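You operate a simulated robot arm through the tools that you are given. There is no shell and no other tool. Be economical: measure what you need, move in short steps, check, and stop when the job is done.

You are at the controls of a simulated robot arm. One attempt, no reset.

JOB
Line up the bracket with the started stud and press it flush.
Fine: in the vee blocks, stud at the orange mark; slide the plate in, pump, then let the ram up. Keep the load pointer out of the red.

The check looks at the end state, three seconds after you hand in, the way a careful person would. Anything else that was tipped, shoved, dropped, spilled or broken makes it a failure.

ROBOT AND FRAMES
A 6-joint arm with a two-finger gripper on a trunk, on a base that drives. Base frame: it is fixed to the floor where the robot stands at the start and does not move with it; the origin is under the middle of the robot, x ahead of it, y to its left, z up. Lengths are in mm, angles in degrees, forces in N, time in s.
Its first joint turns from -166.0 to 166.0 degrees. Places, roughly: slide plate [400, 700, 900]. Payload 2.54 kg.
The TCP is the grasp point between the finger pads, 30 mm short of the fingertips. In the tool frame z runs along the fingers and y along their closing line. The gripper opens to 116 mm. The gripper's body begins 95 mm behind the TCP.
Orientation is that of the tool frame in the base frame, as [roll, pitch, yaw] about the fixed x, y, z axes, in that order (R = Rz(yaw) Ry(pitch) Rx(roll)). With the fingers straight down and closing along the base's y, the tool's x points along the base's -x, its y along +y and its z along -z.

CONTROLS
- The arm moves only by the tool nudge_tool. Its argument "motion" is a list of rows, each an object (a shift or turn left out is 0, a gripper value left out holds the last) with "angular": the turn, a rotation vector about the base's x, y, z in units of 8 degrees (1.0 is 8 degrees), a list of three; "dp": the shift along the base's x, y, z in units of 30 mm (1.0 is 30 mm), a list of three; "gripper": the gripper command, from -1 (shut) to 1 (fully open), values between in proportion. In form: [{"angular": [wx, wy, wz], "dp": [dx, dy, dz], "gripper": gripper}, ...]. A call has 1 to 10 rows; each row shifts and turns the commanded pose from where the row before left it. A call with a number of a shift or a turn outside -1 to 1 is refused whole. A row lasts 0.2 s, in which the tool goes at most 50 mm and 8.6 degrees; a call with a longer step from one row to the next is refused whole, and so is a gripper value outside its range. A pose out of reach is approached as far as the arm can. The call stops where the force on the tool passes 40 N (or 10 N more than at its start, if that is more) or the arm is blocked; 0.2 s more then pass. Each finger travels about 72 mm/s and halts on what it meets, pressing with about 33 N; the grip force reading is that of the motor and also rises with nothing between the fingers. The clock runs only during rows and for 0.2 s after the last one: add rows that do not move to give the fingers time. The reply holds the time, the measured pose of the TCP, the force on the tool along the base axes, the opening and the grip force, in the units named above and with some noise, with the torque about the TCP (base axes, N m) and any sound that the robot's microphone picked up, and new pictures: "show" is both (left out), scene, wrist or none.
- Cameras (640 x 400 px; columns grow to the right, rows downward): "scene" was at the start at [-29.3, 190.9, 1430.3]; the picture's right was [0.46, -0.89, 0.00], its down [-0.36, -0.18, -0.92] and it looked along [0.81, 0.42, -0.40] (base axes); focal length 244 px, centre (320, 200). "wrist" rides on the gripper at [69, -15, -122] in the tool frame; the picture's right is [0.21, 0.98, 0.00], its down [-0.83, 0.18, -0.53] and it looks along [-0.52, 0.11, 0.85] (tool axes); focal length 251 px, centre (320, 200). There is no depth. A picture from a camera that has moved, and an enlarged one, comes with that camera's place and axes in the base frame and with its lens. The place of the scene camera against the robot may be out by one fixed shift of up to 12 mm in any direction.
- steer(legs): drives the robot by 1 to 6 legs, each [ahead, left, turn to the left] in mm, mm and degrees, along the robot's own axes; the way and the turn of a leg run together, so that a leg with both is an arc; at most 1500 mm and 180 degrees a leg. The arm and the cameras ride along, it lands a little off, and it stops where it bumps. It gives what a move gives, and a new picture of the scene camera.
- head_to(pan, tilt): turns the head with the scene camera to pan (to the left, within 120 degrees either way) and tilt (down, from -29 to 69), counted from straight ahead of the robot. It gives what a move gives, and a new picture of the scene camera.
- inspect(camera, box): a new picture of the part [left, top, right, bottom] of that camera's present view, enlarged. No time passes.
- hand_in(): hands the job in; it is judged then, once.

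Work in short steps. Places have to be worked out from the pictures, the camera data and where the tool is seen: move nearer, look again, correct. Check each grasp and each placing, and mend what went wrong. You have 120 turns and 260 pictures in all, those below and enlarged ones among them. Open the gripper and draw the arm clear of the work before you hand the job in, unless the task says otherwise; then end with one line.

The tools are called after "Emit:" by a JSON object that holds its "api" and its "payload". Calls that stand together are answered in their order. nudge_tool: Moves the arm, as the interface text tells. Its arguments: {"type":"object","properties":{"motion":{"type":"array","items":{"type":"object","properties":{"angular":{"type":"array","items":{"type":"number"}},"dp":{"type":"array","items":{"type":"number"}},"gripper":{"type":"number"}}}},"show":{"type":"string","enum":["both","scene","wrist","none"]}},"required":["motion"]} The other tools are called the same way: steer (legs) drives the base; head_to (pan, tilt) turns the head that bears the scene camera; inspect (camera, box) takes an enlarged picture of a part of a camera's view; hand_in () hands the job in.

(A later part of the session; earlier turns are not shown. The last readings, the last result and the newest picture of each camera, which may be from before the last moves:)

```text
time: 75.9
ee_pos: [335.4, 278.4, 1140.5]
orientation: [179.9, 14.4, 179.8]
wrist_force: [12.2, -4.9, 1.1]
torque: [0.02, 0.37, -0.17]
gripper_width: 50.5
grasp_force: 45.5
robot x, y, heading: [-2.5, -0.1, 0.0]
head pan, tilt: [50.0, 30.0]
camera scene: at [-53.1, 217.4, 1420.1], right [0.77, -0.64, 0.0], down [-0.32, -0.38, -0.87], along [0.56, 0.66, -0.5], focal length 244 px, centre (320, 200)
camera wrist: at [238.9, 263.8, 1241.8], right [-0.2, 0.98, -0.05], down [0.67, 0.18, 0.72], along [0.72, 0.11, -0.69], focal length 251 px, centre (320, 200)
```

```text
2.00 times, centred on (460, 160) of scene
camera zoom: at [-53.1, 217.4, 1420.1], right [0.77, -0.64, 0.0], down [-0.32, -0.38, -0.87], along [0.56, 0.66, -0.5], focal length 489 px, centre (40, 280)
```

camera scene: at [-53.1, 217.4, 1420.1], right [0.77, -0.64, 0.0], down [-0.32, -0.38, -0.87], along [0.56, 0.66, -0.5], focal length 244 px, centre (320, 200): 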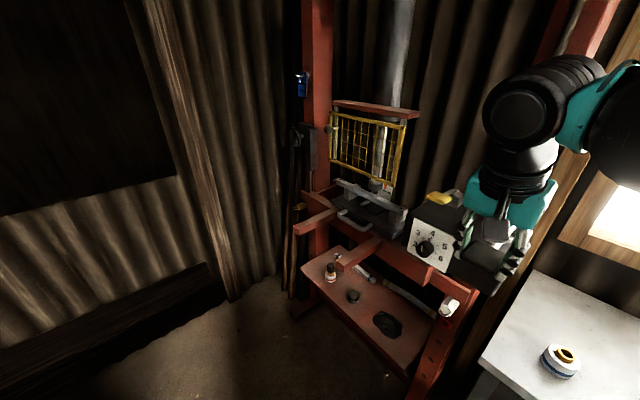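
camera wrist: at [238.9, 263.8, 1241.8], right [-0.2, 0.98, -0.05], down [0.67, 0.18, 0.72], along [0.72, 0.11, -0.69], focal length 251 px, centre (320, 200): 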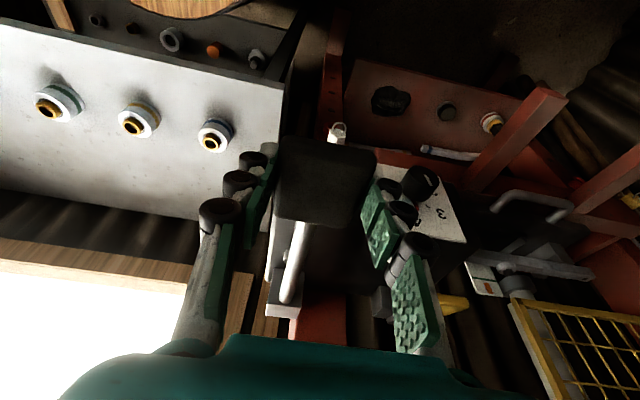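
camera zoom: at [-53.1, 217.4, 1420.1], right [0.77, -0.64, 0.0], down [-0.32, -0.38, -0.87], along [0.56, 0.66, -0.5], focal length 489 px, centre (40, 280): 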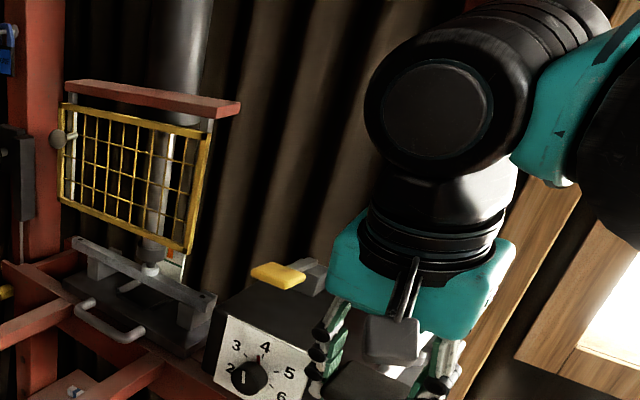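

Lever followed smoothly. Check ram movement.

Emit:
{"api": "inspect", "payload": {"camera": "scene", "box": [330, 165, 420, 235]}}

Emit:
{"api": "inspect", "payload": {"camera": "wrist", "box": [440, 230, 560, 320]}}

```text
5.71 times, centred on (375, 200) of scene
camera zoom: at [-53.1, 217.4, 1420.1], right [0.77, -0.64, 0.0], down [-0.32, -0.38, -0.87], along [0.56, 0.66, -0.5], focal length 1397 px, centre (6, 200)
```

zoom: 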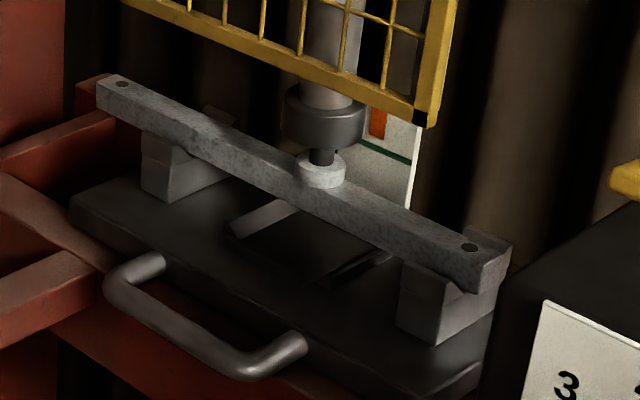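

```text
4.44 times, centred on (500, 275) of wrist
camera zoom: at [238.9, 263.8, 1241.8], right [-0.2, 0.98, -0.05], down [0.67, 0.18, 0.72], along [0.72, 0.11, -0.69], focal length 1118 px, centre (-480, -133)
```

zoom: 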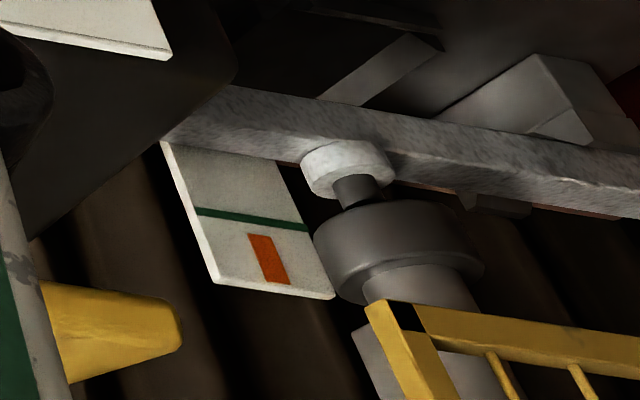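

Ram came down to just on/above the stud. I continue the stroke 6° more and check.

Emit:
{"api": "nudge_tool", "payload": {"motion": [{"dp": [-0.03, 0, -0.36], "angular": [0, -0.38, 0]}, {"dp": [-0.01, 0, -0.36], "angular": [0, -0.38, 0]}, {"dp": [0, 0, 0]}]}}

Emit:
{"api": "inspect", "payload": {"camera": "wrist", "box": [440, 200, 580, 305]}}

Emit:
{"api": "inspect", "payload": {"camera": "scene", "box": [330, 165, 420, 235]}}

```text
time: 76.4
ee_pos: [334.3, 277.5, 1123.3]
orientation: [-180.0, 19.3, 179.6]
wrist_force: [14.1, -5.1, 2.5]
torque: [-0.06, 0.43, 0.55]
gripper_width: 50.4
grasp_force: 44.8
robot x, y, heading: [1.0, 2.6, 0.0]
head pan, tilt: [50.0, 30.0]
stopped in row 2: the force on the tool passed its limit at 42 N (the readings are from after the stop); the commanded pose is now the measured one
camera scene: at [-52.7, 217.1, 1420.1], right [0.77, -0.64, 0.0], down [-0.32, -0.38, -0.87], along [0.56, 0.66, -0.5], focal length 244 px, centre (320, 200)
camera wrist: at [229.9, 264.2, 1215.7], right [-0.2, 0.98, -0.07], down [0.6, 0.18, 0.78], along [0.77, 0.11, -0.63], focal length 251 px, centre (320, 200)
```

scene: 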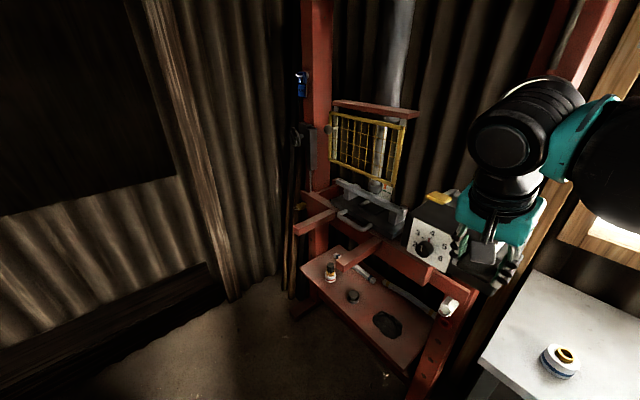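
wrist: 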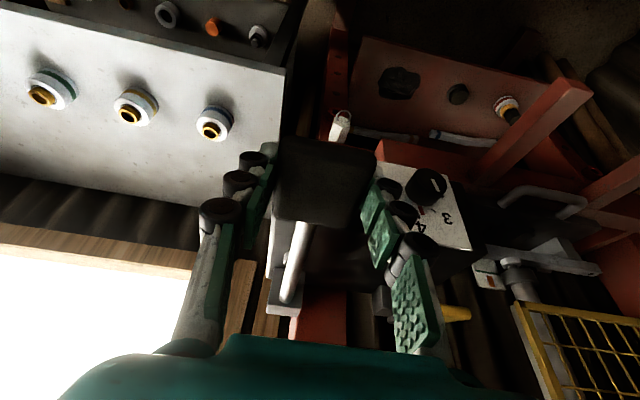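

```text
3.81 times, centred on (510, 252) of wrist
camera zoom: at [229.9, 264.2, 1215.7], right [-0.2, 0.98, -0.07], down [0.6, 0.18, 0.78], along [0.77, 0.11, -0.63], focal length 958 px, centre (-404, 0)
```

zoom: 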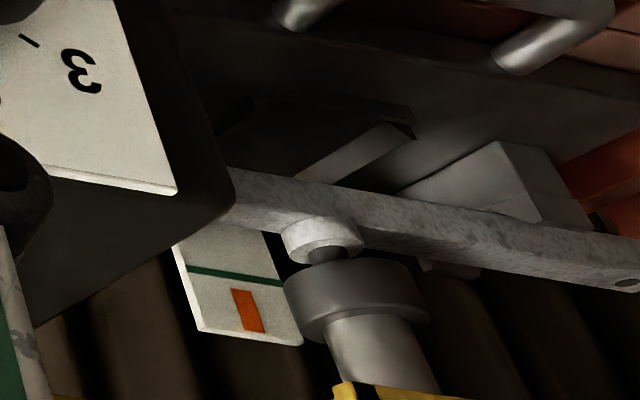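

```text
5.71 times, centred on (375, 200) of scene
camera zoom: at [-52.7, 217.1, 1420.1], right [0.77, -0.64, 0.0], down [-0.32, -0.38, -0.87], along [0.56, 0.66, -0.5], focal length 1397 px, centre (6, 200)
```

zoom: 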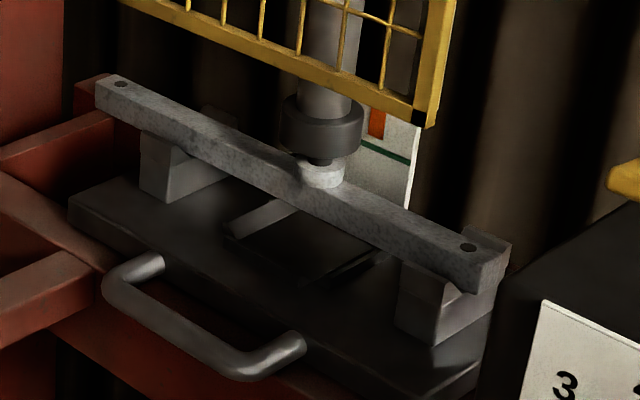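

That was probably the end of the lever stroke (42 N). Ram rests on the stud. Lift the lever back up along the arc (~20°).

Emit:
{"api": "nudge_tool", "payload": {"motion": [{"dp": [0.01, 0, 0.46], "angular": [0, 0.5, 0]}, {"dp": [0.06, 0, 0.48], "angular": [0, 0.5, 0]}, {"dp": [0.09, 0, 0.47], "angular": [0, 0.5, 0]}, {"dp": [0.13, 0, 0.46], "angular": [0, 0.5, 0]}, {"dp": [0.15, 0, 0.45], "angular": [0, 0.5, 0]}, {"dp": [0, 0, 0]}]}}

Emit:
{"api": "inspect", "payload": {"camera": "scene", "box": [330, 165, 420, 235]}}

```text
time: 77.8
ee_pos: [345.6, 279.9, 1192.7]
orientation: [179.9, -0.9, 179.8]
wrist_force: [-9.3, -11.2, 3.9]
torque: [-0.06, 0.59, -0.25]
gripper_width: 50.3
grasp_force: 44.9
robot x, y, heading: [5.8, 2.2, -0.0]
head pan, tilt: [50.0, 30.0]
camera scene: at [-54.1, 216.8, 1420.1], right [0.77, -0.64, 0.0], down [-0.32, -0.38, -0.87], along [0.56, 0.66, -0.5], focal length 244 px, centre (320, 200)
camera wrist: at [279.2, 264.0, 1315.4], right [-0.21, 0.98, 0.0], down [0.83, 0.18, 0.52], along [0.51, 0.11, -0.85], focal length 251 px, centre (320, 200)
```

scene: 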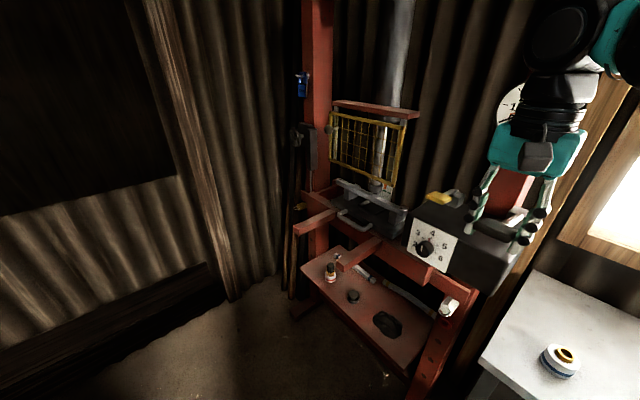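
wrist: 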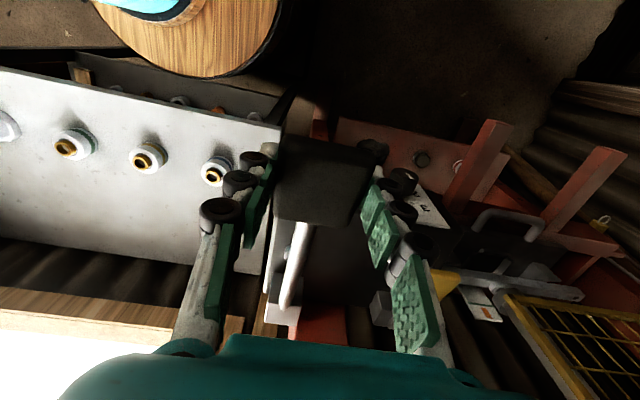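

```text
5.71 times, centred on (375, 200) of scene
camera zoom: at [-54.1, 216.8, 1420.1], right [0.77, -0.64, 0.0], down [-0.32, -0.38, -0.87], along [0.56, 0.66, -0.5], focal length 1397 px, centre (6, 200)
```

zoom: 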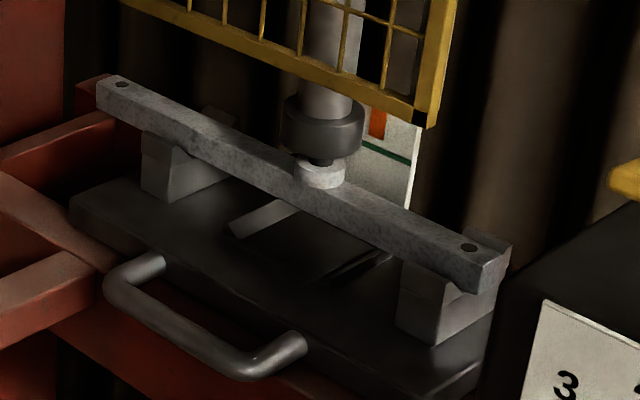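

Ram holds. Second down stroke, small steps.

Emit:
{"api": "nudge_tool", "payload": {"motion": [{"dp": [-0.15, 0, -0.45], "angular": [0, -0.5, 0]}, {"dp": [-0.13, 0, -0.46], "angular": [0, -0.5, 0]}, {"dp": [-0.09, 0, -0.47], "angular": [0, -0.5, 0]}, {"dp": [0, 0, 0]}]}}

Emit:
{"api": "inspect", "payload": {"camera": "scene", "box": [330, 165, 420, 235]}}

Emit:
{"api": "inspect", "payload": {"camera": "wrist", "box": [440, 200, 580, 305]}}

```text
time: 78.8
ee_pos: [335.7, 278.3, 1152.4]
orientation: [179.9, 11.4, 179.8]
wrist_force: [6.6, -23.3, 2.0]
torque: [-0.64, 0.26, 0.26]
gripper_width: 50.1
grasp_force: 44.5
robot x, y, heading: [-0.5, 1.1, 0.2]
head pan, tilt: [50.0, 30.0]
camera scene: at [-52.9, 216.1, 1420.3], right [0.77, -0.64, 0.0], down [-0.32, -0.38, -0.87], along [0.56, 0.66, -0.5], focal length 244 px, centre (320, 200)
camera wrist: at [245.3, 264.2, 1258.2], right [-0.21, 0.98, -0.04], down [0.7, 0.18, 0.69], along [0.68, 0.11, -0.73], focal length 251 px, centre (320, 200)
```

scene: 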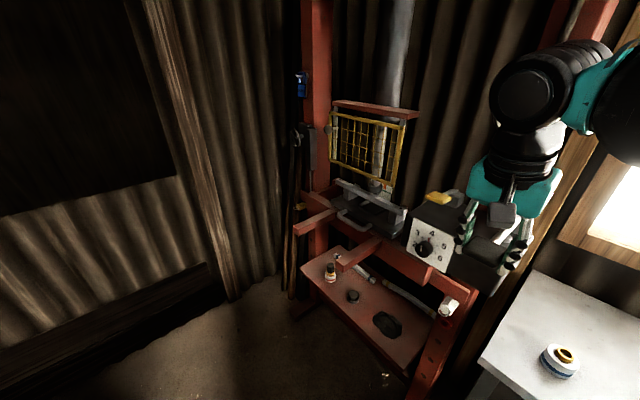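
wrist: 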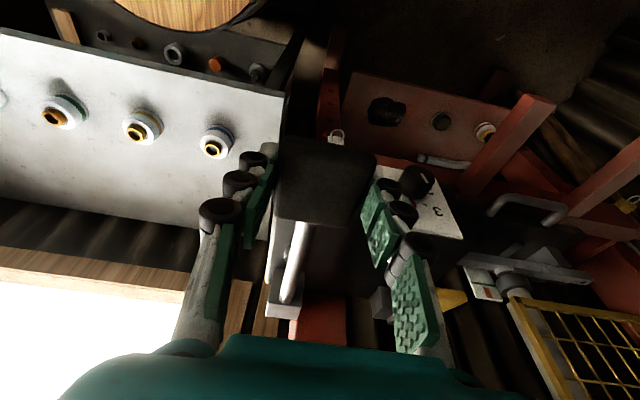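

```text
5.71 times, centred on (375, 200) of scene
camera zoom: at [-52.9, 216.1, 1420.3], right [0.77, -0.64, 0.0], down [-0.32, -0.38, -0.87], along [0.56, 0.66, -0.5], focal length 1397 px, centre (6, 200)
```

zoom: 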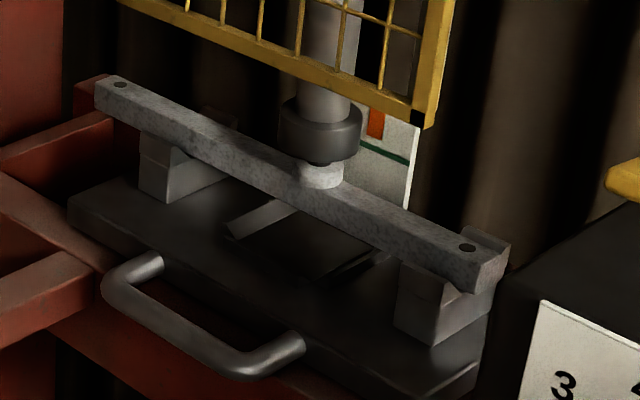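

```text
3.81 times, centred on (510, 252) of wrist
camera zoom: at [245.3, 264.2, 1258.2], right [-0.21, 0.98, -0.04], down [0.7, 0.18, 0.69], along [0.68, 0.11, -0.73], focal length 958 px, centre (-404, 0)
```

zoom: 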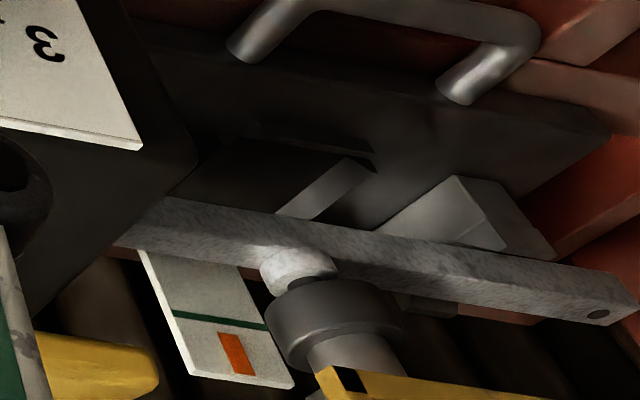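

Ram is almost at the boss; continue the stroke another 8°.

Emit:
{"api": "nudge_tool", "payload": {"motion": [{"dp": [-0.05, 0, -0.48], "angular": [0, -0.5, 0]}, {"dp": [-0.02, 0, -0.48], "angular": [0, -0.5, 0]}, {"dp": [0, 0, 0]}]}}

Emit:
{"api": "inspect", "payload": {"camera": "scene", "box": [330, 165, 420, 235]}}

Emit:
{"api": "inspect", "payload": {"camera": "wrist", "box": [440, 200, 580, 305]}}

Emit:
{"api": "inspect", "payload": {"camera": "scene", "box": [480, 60, 600, 150]}}

```text
time: 79.6
ee_pos: [335.3, 279.0, 1122.8]
orientation: [179.9, 19.3, 179.7]
wrist_force: [19.8, -25.6, 6.3]
torque: [-0.17, -0.77, 0.41]
gripper_width: 50.6
grasp_force: 45.0
robot x, y, heading: [2.0, 0.5, 0.1]
head pan, tilt: [50.0, 30.0]
camera scene: at [-52.6, 216.0, 1420.3], right [0.77, -0.64, 0.0], down [-0.32, -0.38, -0.87], along [0.56, 0.66, -0.5], focal length 244 px, centre (320, 200)
camera wrist: at [229.8, 264.2, 1213.9], right [-0.2, 0.98, -0.07], down [0.6, 0.18, 0.78], along [0.77, 0.11, -0.62], focal length 251 px, centre (320, 200)
```

scene: 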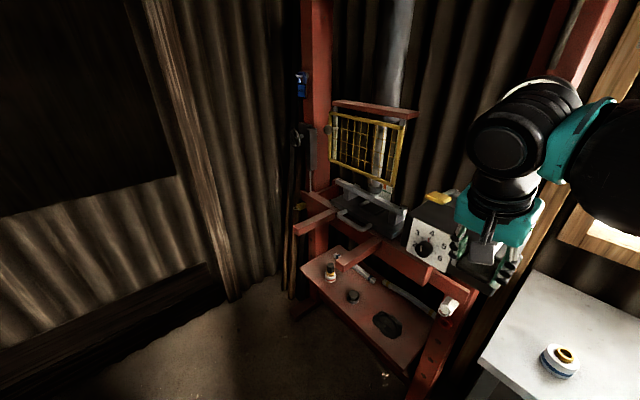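
wrist: 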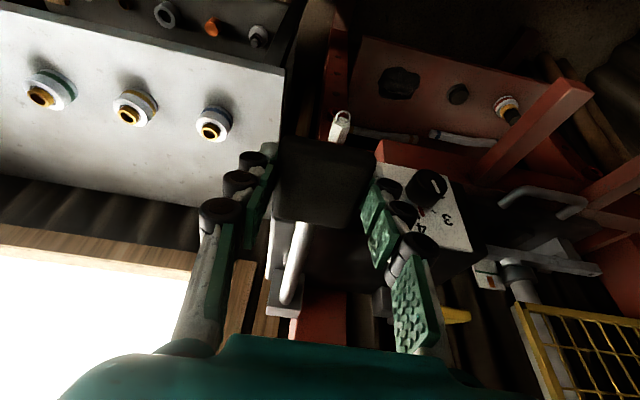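

```text
5.71 times, centred on (375, 200) of scene
camera zoom: at [-52.6, 216.0, 1420.3], right [0.77, -0.64, 0.0], down [-0.32, -0.38, -0.87], along [0.56, 0.66, -0.5], focal length 1397 px, centre (6, 200)
```

zoom: 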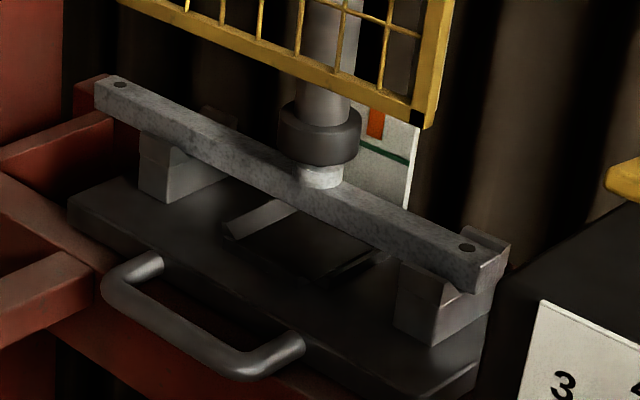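

```text
3.81 times, centred on (510, 252) of wrist
camera zoom: at [229.8, 264.2, 1213.9], right [-0.2, 0.98, -0.07], down [0.6, 0.18, 0.78], along [0.77, 0.11, -0.62], focal length 958 px, centre (-404, 0)
```

zoom: 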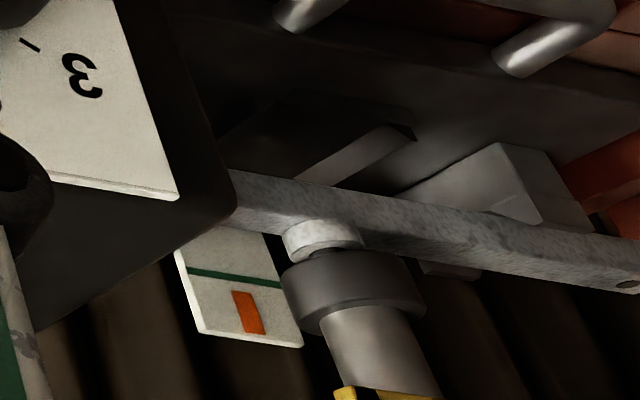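

```text
4.44 times, centred on (540, 105) of scene
camera zoom: at [-52.6, 216.0, 1420.3], right [0.77, -0.64, 0.0], down [-0.32, -0.38, -0.87], along [0.56, 0.66, -0.5], focal length 1086 px, centre (-658, 622)
```

zoom: 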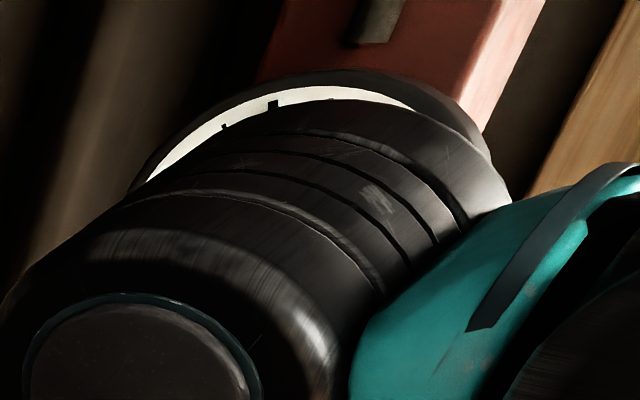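

Ram is nearly flush on the boss, but the gauge is hidden by my arm. I release the lever and rise to read it.

Emit:
{"api": "nudge_tool", "payload": {"motion": [{"dp": [0, 0, 0], "gripper": 0.5}, {"dp": [0, 0, 0], "gripper": 0.8}, {"dp": [0, 0, 0.7], "angular": [0, 0.5, 0]}, {"dp": [0, 0, 1], "angular": [0, 1, 0]}, {"dp": [0, -0.5, 1], "angular": [0, 0.9, 0]}, {"dp": [0, -1, 1]}, {"dp": [0, -1, 1]}, {"dp": [0, -1, 1]}, {"dp": [0, -1, 0.5]}, {"dp": [0, -1, 0]}], "show": "scene"}}

Emit:
{"api": "inspect", "payload": {"camera": "scene", "box": [480, 60, 600, 150]}}

Emit:
{"api": "inspect", "payload": {"camera": "scene", "box": [330, 165, 420, 235]}}

Emit:
{"api": "inspect", "payload": {"camera": "scene", "box": [380, 170, 550, 280]}}

```text
time: 81.8
ee_pos: [333.6, 115.2, 1308.8]
orientation: [-179.9, 0.0, 179.8]
wrist_force: [0.2, 1.0, 0.1]
torque: [-0.06, 0.02, 0.04]
gripper_width: 104.4
grasp_force: 0.1
robot x, y, heading: [4.2, 0.1, 0.3]
head pan, tilt: [50.0, 30.0]
camera scene: at [-53.3, 217.6, 1420.0], right [0.77, -0.64, 0.0], down [-0.32, -0.38, -0.87], along [0.56, 0.66, -0.5], focal length 244 px, centre (320, 200)
```

scene: 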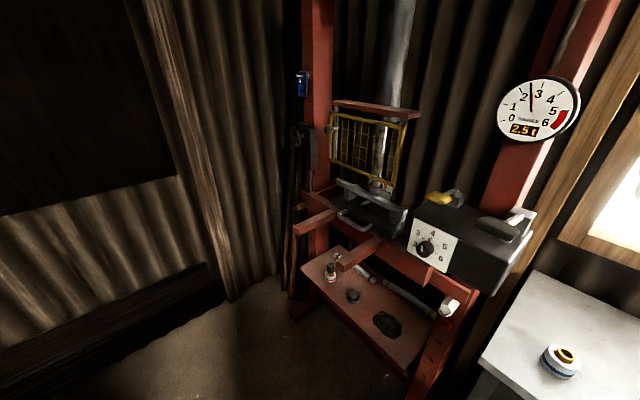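

```text
4.44 times, centred on (540, 105) of scene
camera zoom: at [-53.3, 217.6, 1420.0], right [0.77, -0.64, 0.0], down [-0.32, -0.38, -0.87], along [0.56, 0.66, -0.5], focal length 1086 px, centre (-658, 622)
```

zoom: 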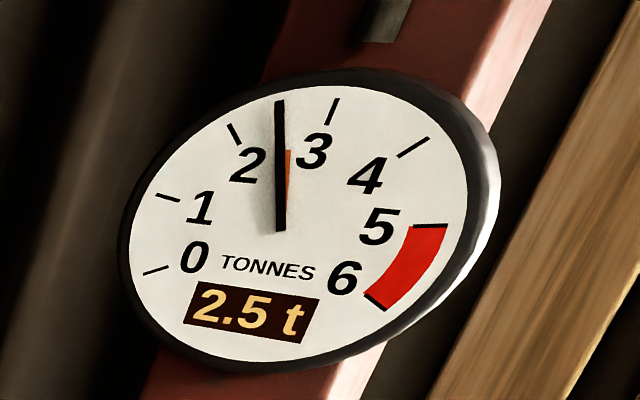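

```text
5.71 times, centred on (375, 200) of scene
camera zoom: at [-53.3, 217.6, 1420.0], right [0.77, -0.64, 0.0], down [-0.32, -0.38, -0.87], along [0.56, 0.66, -0.5], focal length 1397 px, centre (6, 200)
```

zoom: 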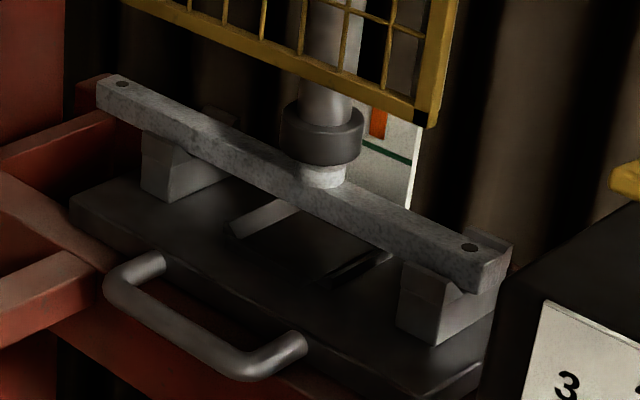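

```text
3.64 times, centred on (465, 225) of scene
camera zoom: at [-53.3, 217.6, 1420.0], right [0.77, -0.64, 0.0], down [-0.32, -0.38, -0.87], along [0.56, 0.66, -0.5], focal length 889 px, centre (-207, 109)
```

zoom: 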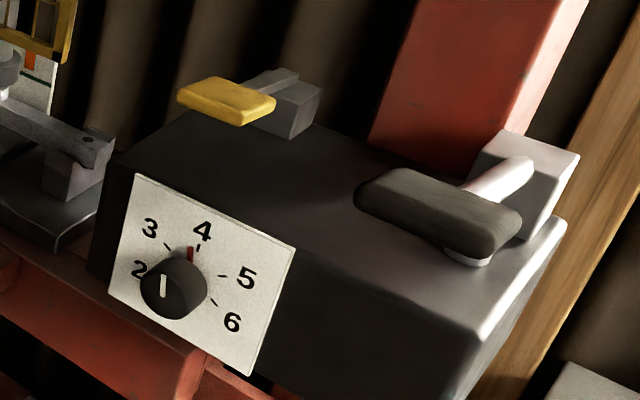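

Load 2.5 t, peak needle ~2.6 t, lever springs back up by itself. The stud is nearly flush; I go back for another stroke.

Emit:
{"api": "nudge_tool", "payload": {"motion": [{"dp": [0, 1, 0], "gripper": 1}, {"dp": [0, 1, 0]}, {"dp": [0.2, 1, 0]}, {"dp": [0.23, 1, 0]}, {"dp": [0, 1, 0]}, {"dp": [0, 0.45, -0.3]}, {"dp": [0, 0, -0.8]}, {"dp": [0, 0, -0.9]}, {"dp": [0, 0, -0.9]}, {"dp": [0, 0, -0.85]}], "show": "none"}}

Emit:
{"api": "nudge_tool", "payload": {"motion": [{"gripper": 0.1}, {"gripper": -0.3}, {"gripper": -1}, {"dp": [0, 0, 0]}], "show": "wrist"}}

```text
time: 84.0
ee_pos: [346.4, 278.4, 1199.4]
orientation: [-180.0, 0.2, 179.8]
wrist_force: [0.2, 0.4, -0.3]
torque: [0.0, 0.01, 0.03]
gripper_width: 115.9
grasp_force: 0.1
robot x, y, heading: [-1.0, -0.9, -0.2]
head pan, tilt: [50.0, 30.0]
```

```text
time: 85.0
ee_pos: [346.3, 278.1, 1200.2]
orientation: [-179.9, 0.1, 179.8]
wrist_force: [0.1, -3.3, 1.9]
torque: [-0.17, -0.04, -0.02]
gripper_width: 50.5
grasp_force: 44.8
robot x, y, heading: [-1.9, -2.4, -0.2]
head pan, tilt: [50.0, 30.0]
camera wrist: at [277.8, 264.1, 1322.4], right [-0.21, 0.98, 0.0], down [0.83, 0.18, 0.54], along [0.52, 0.11, -0.84], focal length 251 px, centre (320, 200)
```

wrist: 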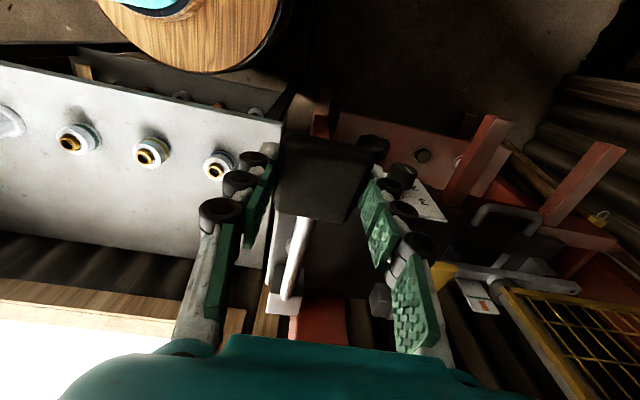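

Gripped again. Another down stroke, partial (12°).

Emit:
{"api": "nudge_tool", "payload": {"motion": [{"dp": [-0.15, 0, -0.45], "angular": [0, -0.5, 0]}, {"dp": [-0.14, 0, -0.46], "angular": [0, -0.5, 0]}, {"dp": [-0.1, 0, -0.47], "angular": [0, -0.5, 0]}, {"dp": [0, 0, 0]}]}}

Emit:
{"api": "inspect", "payload": {"camera": "wrist", "box": [440, 200, 580, 305]}}

Emit:
{"api": "inspect", "payload": {"camera": "scene", "box": [350, 180, 400, 220]}}

```text
time: 86.0
ee_pos: [335.2, 279.2, 1157.3]
orientation: [180.0, 12.1, 179.7]
wrist_force: [-1.2, 8.0, 5.4]
torque: [0.29, -0.28, 0.34]
gripper_width: 50.4
grasp_force: 44.5
robot x, y, heading: [-0.7, 0.4, 0.0]
head pan, tilt: [50.0, 30.0]
camera scene: at [-53.6, 217.9, 1420.0], right [0.77, -0.64, 0.0], down [-0.32, -0.38, -0.87], along [0.56, 0.66, -0.5], focal length 244 px, centre (320, 200)
camera wrist: at [242.7, 263.9, 1261.3], right [-0.21, 0.98, -0.04], down [0.7, 0.18, 0.7], along [0.69, 0.11, -0.72], focal length 251 px, centre (320, 200)
```

scene: 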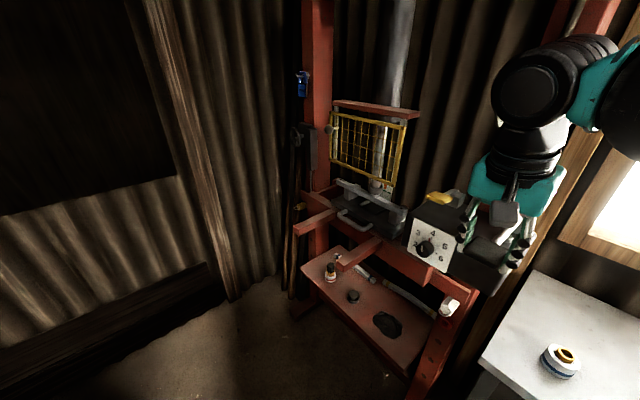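
wrist: 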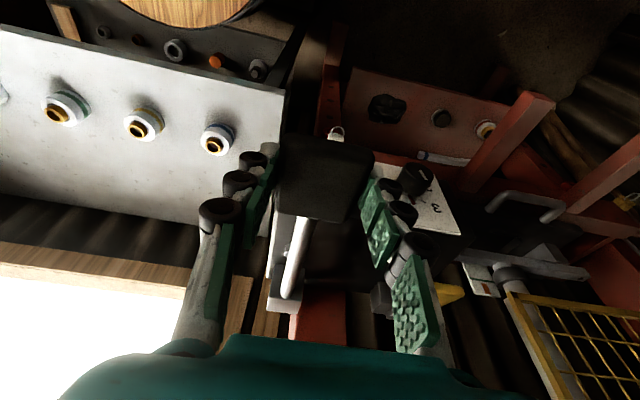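

```text
3.81 times, centred on (510, 252) of wrist
camera zoom: at [242.7, 263.9, 1261.3], right [-0.21, 0.98, -0.04], down [0.7, 0.18, 0.7], along [0.69, 0.11, -0.72], focal length 958 px, centre (-404, 0)
```

zoom: 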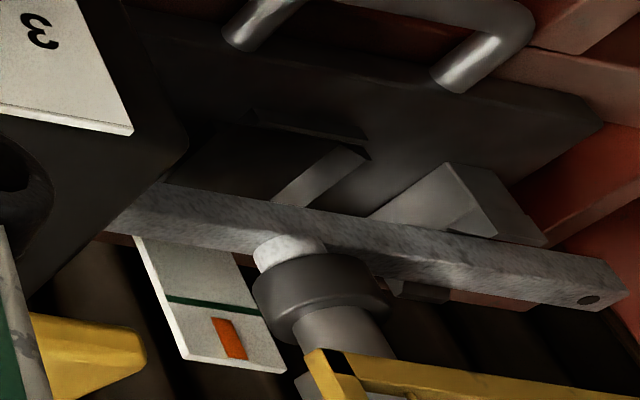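

```text
10.00 times, centred on (375, 200) of scene
camera zoom: at [-53.6, 217.9, 1420.0], right [0.77, -0.64, 0.0], down [-0.32, -0.38, -0.87], along [0.56, 0.66, -0.5], focal length 2445 px, centre (-230, 200)
```

zoom: 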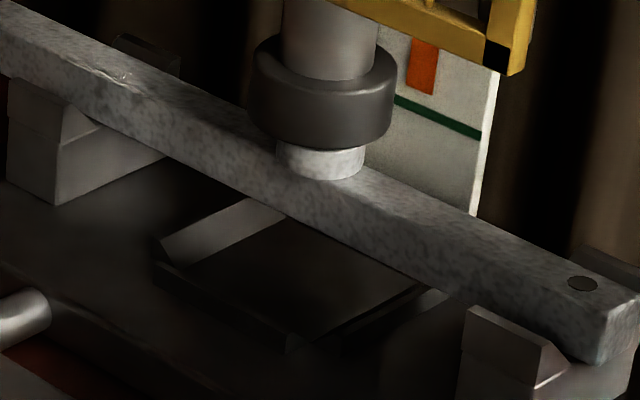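

Ram now appears to be on the boss face. Release and read the gauge.

Emit:
{"api": "nudge_tool", "payload": {"motion": [{"gripper": 0.5}, {"gripper": 0.8}, {"dp": [0, 0, 0.7], "angular": [0, 0.5, 0]}, {"dp": [0, 0, 1], "angular": [0, 1, 0]}, {"dp": [0, -0.5, 1]}, {"dp": [0, -1, 1]}, {"dp": [0, -1, 1]}, {"dp": [0, -1, 0.5]}, {"dp": [0, -1, 0]}, {"dp": [0, -1, 0]}], "show": "scene"}}

Emit:
{"api": "inspect", "payload": {"camera": "scene", "box": [480, 60, 600, 150]}}

Emit:
{"api": "inspect", "payload": {"camera": "scene", "box": [350, 180, 400, 220]}}

```text
time: 88.2
ee_pos: [332.0, 110.1, 1311.8]
orientation: [-180.0, 0.1, 179.8]
wrist_force: [0.1, 0.3, 0.3]
torque: [0.0, 0.03, 0.04]
gripper_width: 104.5
grasp_force: 0.1
robot x, y, heading: [-2.3, 0.6, -0.2]
head pan, tilt: [50.0, 30.0]
camera scene: at [-53.3, 217.6, 1420.0], right [0.77, -0.64, 0.0], down [-0.32, -0.38, -0.87], along [0.56, 0.66, -0.5], focal length 244 px, centre (320, 200)
```

scene: 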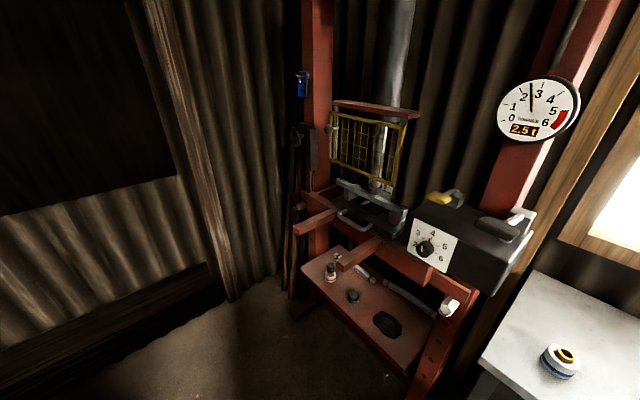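

```text
4.44 times, centred on (540, 105) of scene
camera zoom: at [-53.3, 217.6, 1420.0], right [0.77, -0.64, 0.0], down [-0.32, -0.38, -0.87], along [0.56, 0.66, -0.5], focal length 1086 px, centre (-658, 622)
```

zoom: 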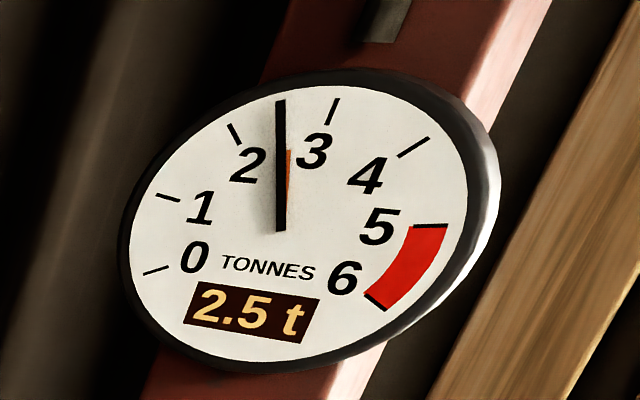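

```text
10.00 times, centred on (375, 200) of scene
camera zoom: at [-53.3, 217.6, 1420.0], right [0.77, -0.64, 0.0], down [-0.32, -0.38, -0.87], along [0.56, 0.66, -0.5], focal length 2445 px, centre (-230, 200)
```

zoom: 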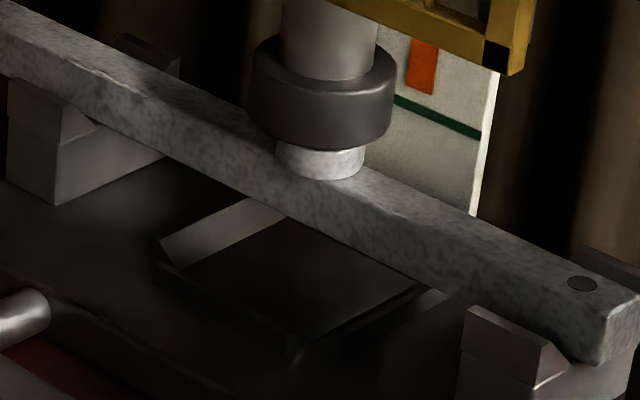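

Still 2.5 t, so the stud is still travelling or only just at the boss. One more stroke, then I watch for the load rise that marks seating.

Emit:
{"api": "nudge_tool", "payload": {"motion": [{"dp": [0, 1, 0], "gripper": 1}, {"dp": [0, 1, 0]}, {"dp": [0.2, 1, 0]}, {"dp": [0.25, 1, 0]}, {"dp": [0, 1, 0]}, {"dp": [0, 0.6, -0.4]}, {"dp": [0, 0, -0.8]}, {"dp": [0, 0, -0.9]}, {"dp": [0, 0, -0.9]}, {"dp": [0, 0, -0.8]}], "show": "none"}}

Emit:
{"api": "nudge_tool", "payload": {"motion": [{"gripper": 0.1}, {"gripper": -0.3}, {"gripper": -1}, {"dp": [0, 0, 0]}, {"dp": [-0.15, 0, -0.45], "angular": [0, -0.5, 0]}, {"dp": [-0.14, 0, -0.46], "angular": [0, -0.5, 0]}, {"dp": [0, 0, 0]}], "show": "wrist"}}

Emit:
{"api": "inspect", "payload": {"camera": "scene", "box": [350, 180, 400, 220]}}

```text
time: 90.4
ee_pos: [347.8, 280.1, 1196.0]
orientation: [-179.9, 0.1, 179.8]
wrist_force: [-0.5, 0.3, 0.0]
torque: [-0.04, 0.05, 0.03]
gripper_width: 115.9
grasp_force: 0.1
robot x, y, heading: [-1.2, -0.8, -0.1]
head pan, tilt: [50.0, 30.0]
```

```text
time: 92.0
ee_pos: [340.4, 278.4, 1167.6]
orientation: [180.0, 8.0, 179.7]
wrist_force: [5.4, -30.3, 6.1]
torque: [-0.36, -0.85, 0.21]
gripper_width: 50.4
grasp_force: 44.6
robot x, y, heading: [1.3, -1.7, -0.1]
head pan, tilt: [50.0, 30.0]
camera wrist: at [255.7, 264.1, 1278.9], right [-0.21, 0.98, -0.03], down [0.74, 0.18, 0.65], along [0.64, 0.11, -0.76], focal length 251 px, centre (320, 200)
```

wrist: 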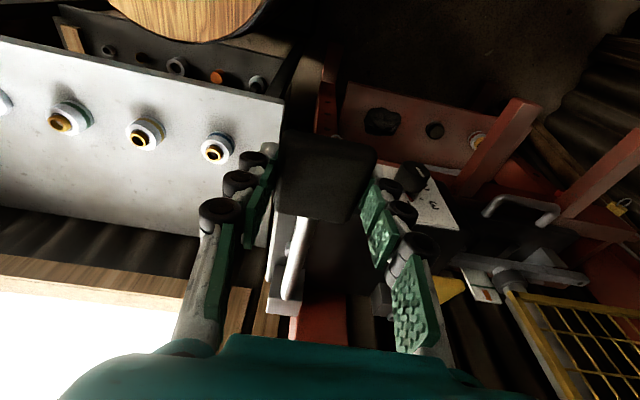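

```text
10.00 times, centred on (375, 200) of scene
camera zoom: at [-53.2, 215.7, 1420.3], right [0.77, -0.64, 0.0], down [-0.32, -0.38, -0.87], along [0.56, 0.66, -0.5], focal length 2445 px, centre (-230, 200)
```

zoom: 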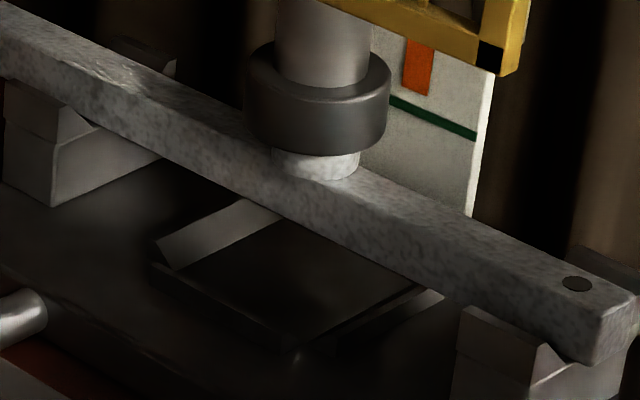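

Ram moved ~1 mm more. Continue this stroke another 8°, then check the gauge.

Emit:
{"api": "nudge_tool", "payload": {"motion": [{"dp": [-0.1, 0, -0.47], "angular": [0, -0.5, 0]}, {"dp": [0, 0, 0]}], "show": "none"}}

Emit:
{"api": "inspect", "payload": {"camera": "scene", "box": [350, 180, 400, 220]}}

Emit:
{"api": "nudge_tool", "payload": {"motion": [{"gripper": 0.5}, {"gripper": 0.8}, {"dp": [0, 0, 0.7], "angular": [0, 0.5, 0]}, {"dp": [0, 0, 1], "angular": [0, 1, 0]}, {"dp": [0, -0.5, 1]}, {"dp": [0, -1, 1]}, {"dp": [0, -1, 1]}, {"dp": [0, -1, 0.5]}, {"dp": [0, -1, 0]}, {"dp": [0, -1, 0]}], "show": "none"}}

Emit:
{"api": "inspect", "payload": {"camera": "scene", "box": [480, 60, 600, 150]}}

Emit:
{"api": "inspect", "payload": {"camera": "scene", "box": [350, 180, 400, 220]}}

```text
time: 92.6
ee_pos: [338.9, 277.9, 1155.4]
orientation: [-180.0, 12.1, 179.6]
wrist_force: [23.0, -32.3, -1.0]
torque: [-0.76, 0.36, 0.59]
gripper_width: 50.4
grasp_force: 45.1
robot x, y, heading: [0.4, 1.7, -0.1]
head pan, tilt: [50.0, 30.0]
```

```text
10.00 times, centred on (375, 200) of scene
camera zoom: at [-52.0, 215.7, 1420.4], right [0.77, -0.64, 0.0], down [-0.32, -0.38, -0.87], along [0.56, 0.66, -0.5], focal length 2445 px, centre (-230, 200)
```

zoom: 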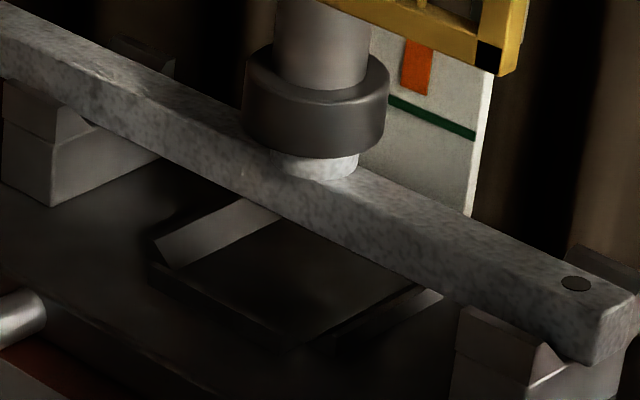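

```text
time: 94.8
ee_pos: [338.9, 117.0, 1314.1]
orientation: [-179.9, 0.1, 179.8]
wrist_force: [-0.1, 0.3, 0.1]
torque: [-0.01, 0.03, -0.01]
gripper_width: 104.6
grasp_force: 0.1
robot x, y, heading: [0.6, 0.4, 0.0]
head pan, tilt: [50.0, 30.0]
```

```text
4.44 times, centred on (540, 105) of scene
camera zoom: at [-53.3, 217.6, 1420.0], right [0.77, -0.64, 0.0], down [-0.32, -0.38, -0.87], along [0.56, 0.66, -0.5], focal length 1086 px, centre (-658, 622)
```

zoom: 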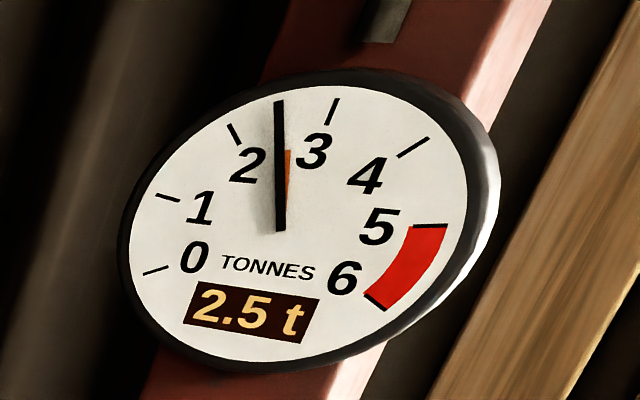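

```text
10.00 times, centred on (375, 200) of scene
camera zoom: at [-53.3, 217.6, 1420.0], right [0.77, -0.64, 0.0], down [-0.32, -0.38, -0.87], along [0.56, 0.66, -0.5], focal length 2445 px, centre (-230, 200)
```

zoom: 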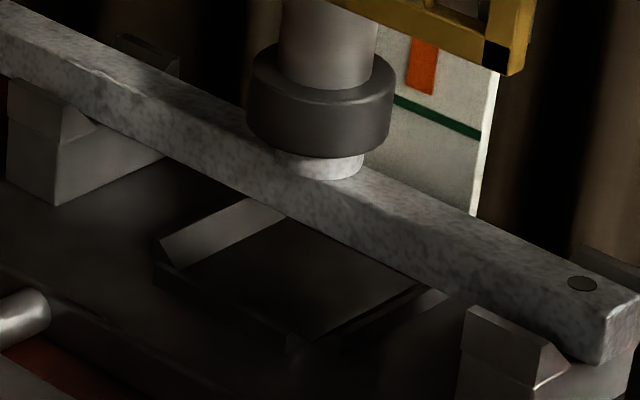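

Load still 2.5 t and ram went ~2.5 mm further; a few mm remain. Another stroke.

Emit:
{"api": "nudge_tool", "payload": {"motion": [{"dp": [0, 1, 0], "gripper": 1}, {"dp": [0, 1, 0]}, {"dp": [0.1, 1, 0]}, {"dp": [0.15, 1, 0]}, {"dp": [0, 1, 0]}, {"dp": [0, 0.4, -0.5]}, {"dp": [0, 0, -0.8]}, {"dp": [0, 0, -0.9]}, {"dp": [0, 0, -0.9]}, {"dp": [0, 0, -0.8]}], "show": "none"}}

Emit:
{"api": "nudge_tool", "payload": {"motion": [{"gripper": 0.1}, {"gripper": -0.3}, {"gripper": -1}, {"dp": [0, 0, 0]}, {"dp": [-0.15, 0, -0.45], "angular": [0, -0.5, 0]}, {"dp": [-0.14, 0, -0.46], "angular": [0, -0.5, 0]}, {"dp": [-0.1, 0, -0.47], "angular": [0, -0.5, 0]}, {"dp": [0, 0, 0]}], "show": "wrist"}}

Emit:
{"api": "inspect", "payload": {"camera": "scene", "box": [350, 180, 400, 220]}}

Emit:
{"api": "inspect", "payload": {"camera": "wrist", "box": [440, 220, 560, 310]}}

```text
time: 97.0
ee_pos: [346.2, 279.1, 1192.5]
orientation: [-179.9, 0.1, 179.8]
wrist_force: [-0.4, -0.1, -0.4]
torque: [-0.03, -0.02, 0.02]
gripper_width: 116.1
grasp_force: 0.0
robot x, y, heading: [-3.2, -0.7, 0.0]
head pan, tilt: [50.0, 30.0]
```

```text
time: 98.8
ee_pos: [336.8, 278.3, 1151.9]
orientation: [-180.0, 12.2, 179.7]
wrist_force: [33.7, 12.2, 1.6]
torque: [0.05, -0.76, 0.15]
gripper_width: 50.4
grasp_force: 44.9
robot x, y, heading: [-1.0, -0.4, 0.1]
head pan, tilt: [50.0, 30.0]
camera wrist: at [244.4, 264.1, 1256.8], right [-0.2, 0.98, -0.05], down [0.69, 0.18, 0.7], along [0.69, 0.11, -0.72], focal length 251 px, centre (320, 200)
```

wrist: 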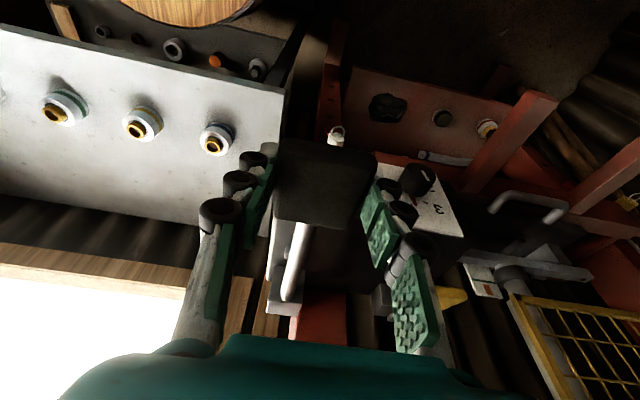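

```text
10.00 times, centred on (375, 200) of scene
camera zoom: at [-51.6, 218.1, 1420.0], right [0.77, -0.64, 0.0], down [-0.32, -0.38, -0.87], along [0.56, 0.66, -0.5], focal length 2445 px, centre (-230, 200)
```

zoom: 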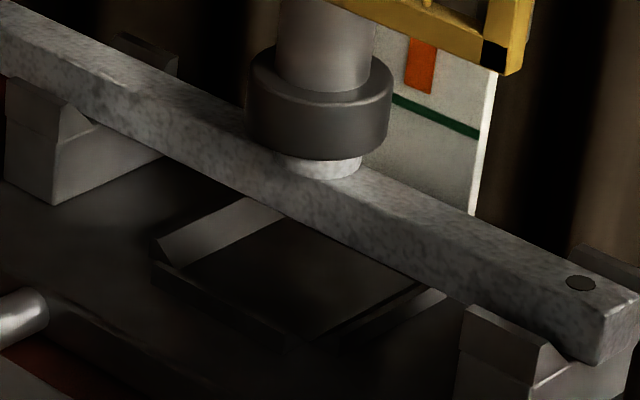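

```text
4.44 times, centred on (500, 265) of wrist
camera zoom: at [244.4, 264.1, 1256.8], right [-0.2, 0.98, -0.05], down [0.69, 0.18, 0.7], along [0.69, 0.11, -0.72], focal length 1118 px, centre (-480, -89)
```

zoom: 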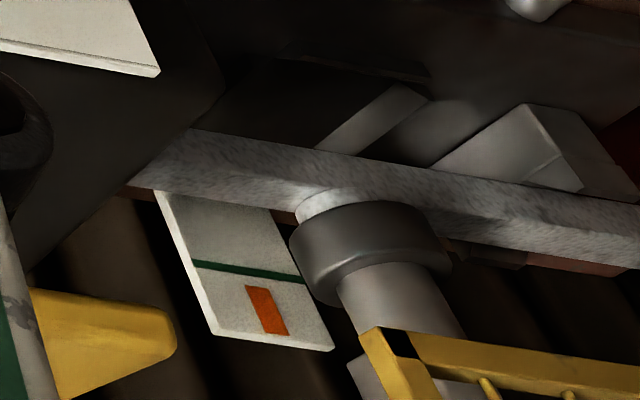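

Close to seating. Continue this stroke in two small steps.

Emit:
{"api": "nudge_tool", "payload": {"motion": [{"dp": [0, 0, -0.24], "angular": [0, -0.25, 0]}, {"dp": [0, 0, -0.24], "angular": [0, -0.25, 0]}, {"dp": [0, 0, 0]}], "show": "none"}}

Emit:
{"api": "inspect", "payload": {"camera": "scene", "box": [350, 180, 400, 220]}}

Emit:
{"api": "nudge_tool", "payload": {"motion": [{"gripper": 0.5}, {"gripper": 0.8}, {"dp": [0, 0, 0.7], "angular": [0, 0.5, 0]}, {"dp": [0, 0, 1], "angular": [0, 1, 0]}, {"dp": [0, -0.5, 1], "angular": [0, 0.5, 0]}, {"dp": [0, -1, 1]}, {"dp": [0, -1, 1]}, {"dp": [0, -1, 0.5]}, {"dp": [0, -1, 0]}, {"dp": [0, -1, 0]}], "show": "none"}}

Emit:
{"api": "inspect", "payload": {"camera": "scene", "box": [480, 60, 600, 150]}}

Emit:
{"api": "inspect", "payload": {"camera": "scene", "box": [350, 180, 400, 220]}}

```text
time: 99.4
ee_pos: [335.4, 278.1, 1141.3]
orientation: [180.0, 15.5, 179.7]
wrist_force: [17.4, 8.1, -1.1]
torque: [0.13, 0.54, 0.22]
gripper_width: 50.3
grasp_force: 44.7
robot x, y, heading: [1.3, 0.2, 0.0]
head pan, tilt: [50.0, 30.0]
stopped in row 2: the force on the tool passed its limit at 47 N (the readings are from after the stop); the commanded pose is now the measured one
```

```text
10.00 times, centred on (375, 200) of scene
camera zoom: at [-52.1, 218.0, 1420.0], right [0.77, -0.64, 0.0], down [-0.32, -0.38, -0.87], along [0.56, 0.66, -0.5], focal length 2445 px, centre (-230, 200)
```

zoom: 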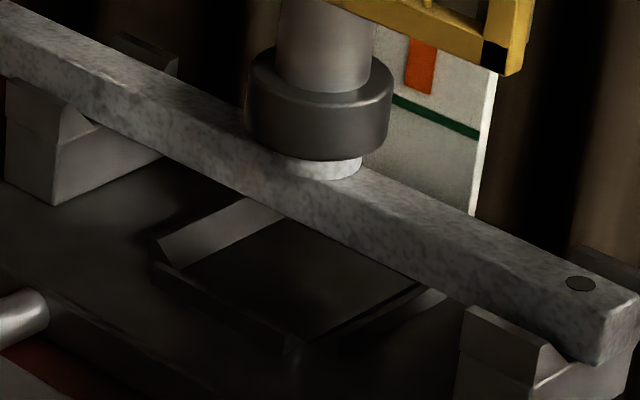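

```text
time: 101.6
ee_pos: [334.3, 114.2, 1297.0]
orientation: [179.9, -0.5, 179.7]
wrist_force: [0.2, 0.2, 0.9]
torque: [-0.05, 0.01, -0.01]
gripper_width: 104.0
grasp_force: 0.0
robot x, y, heading: [2.4, 2.8, -0.0]
head pan, tilt: [50.0, 30.0]
```

```text
4.44 times, centred on (540, 105) of scene
camera zoom: at [-53.0, 217.6, 1420.0], right [0.77, -0.64, 0.0], down [-0.32, -0.38, -0.87], along [0.56, 0.66, -0.5], focal length 1086 px, centre (-658, 622)
```

zoom: 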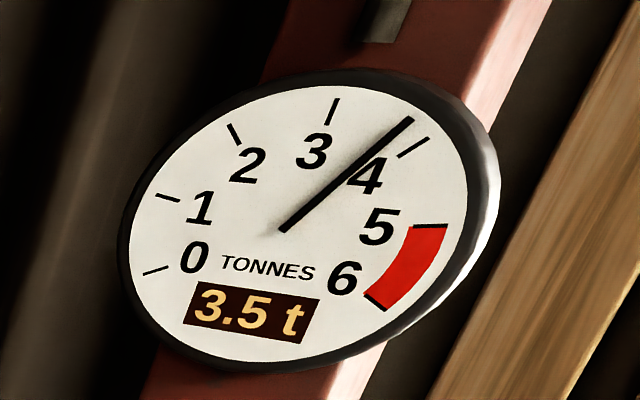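

```text
10.00 times, centred on (375, 200) of scene
camera zoom: at [-53.0, 217.6, 1420.0], right [0.77, -0.64, 0.0], down [-0.32, -0.38, -0.87], along [0.56, 0.66, -0.5], focal length 2445 px, centre (-230, 200)
```

zoom: 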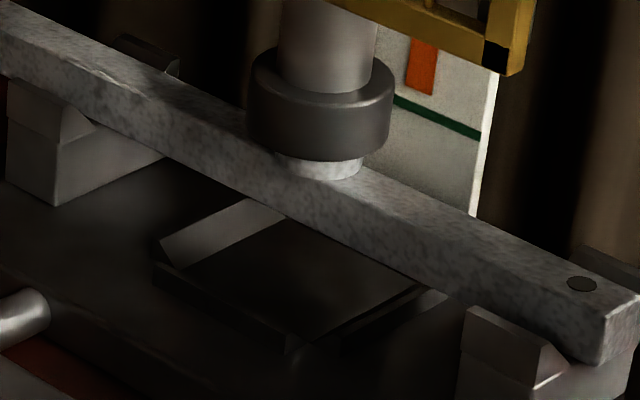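

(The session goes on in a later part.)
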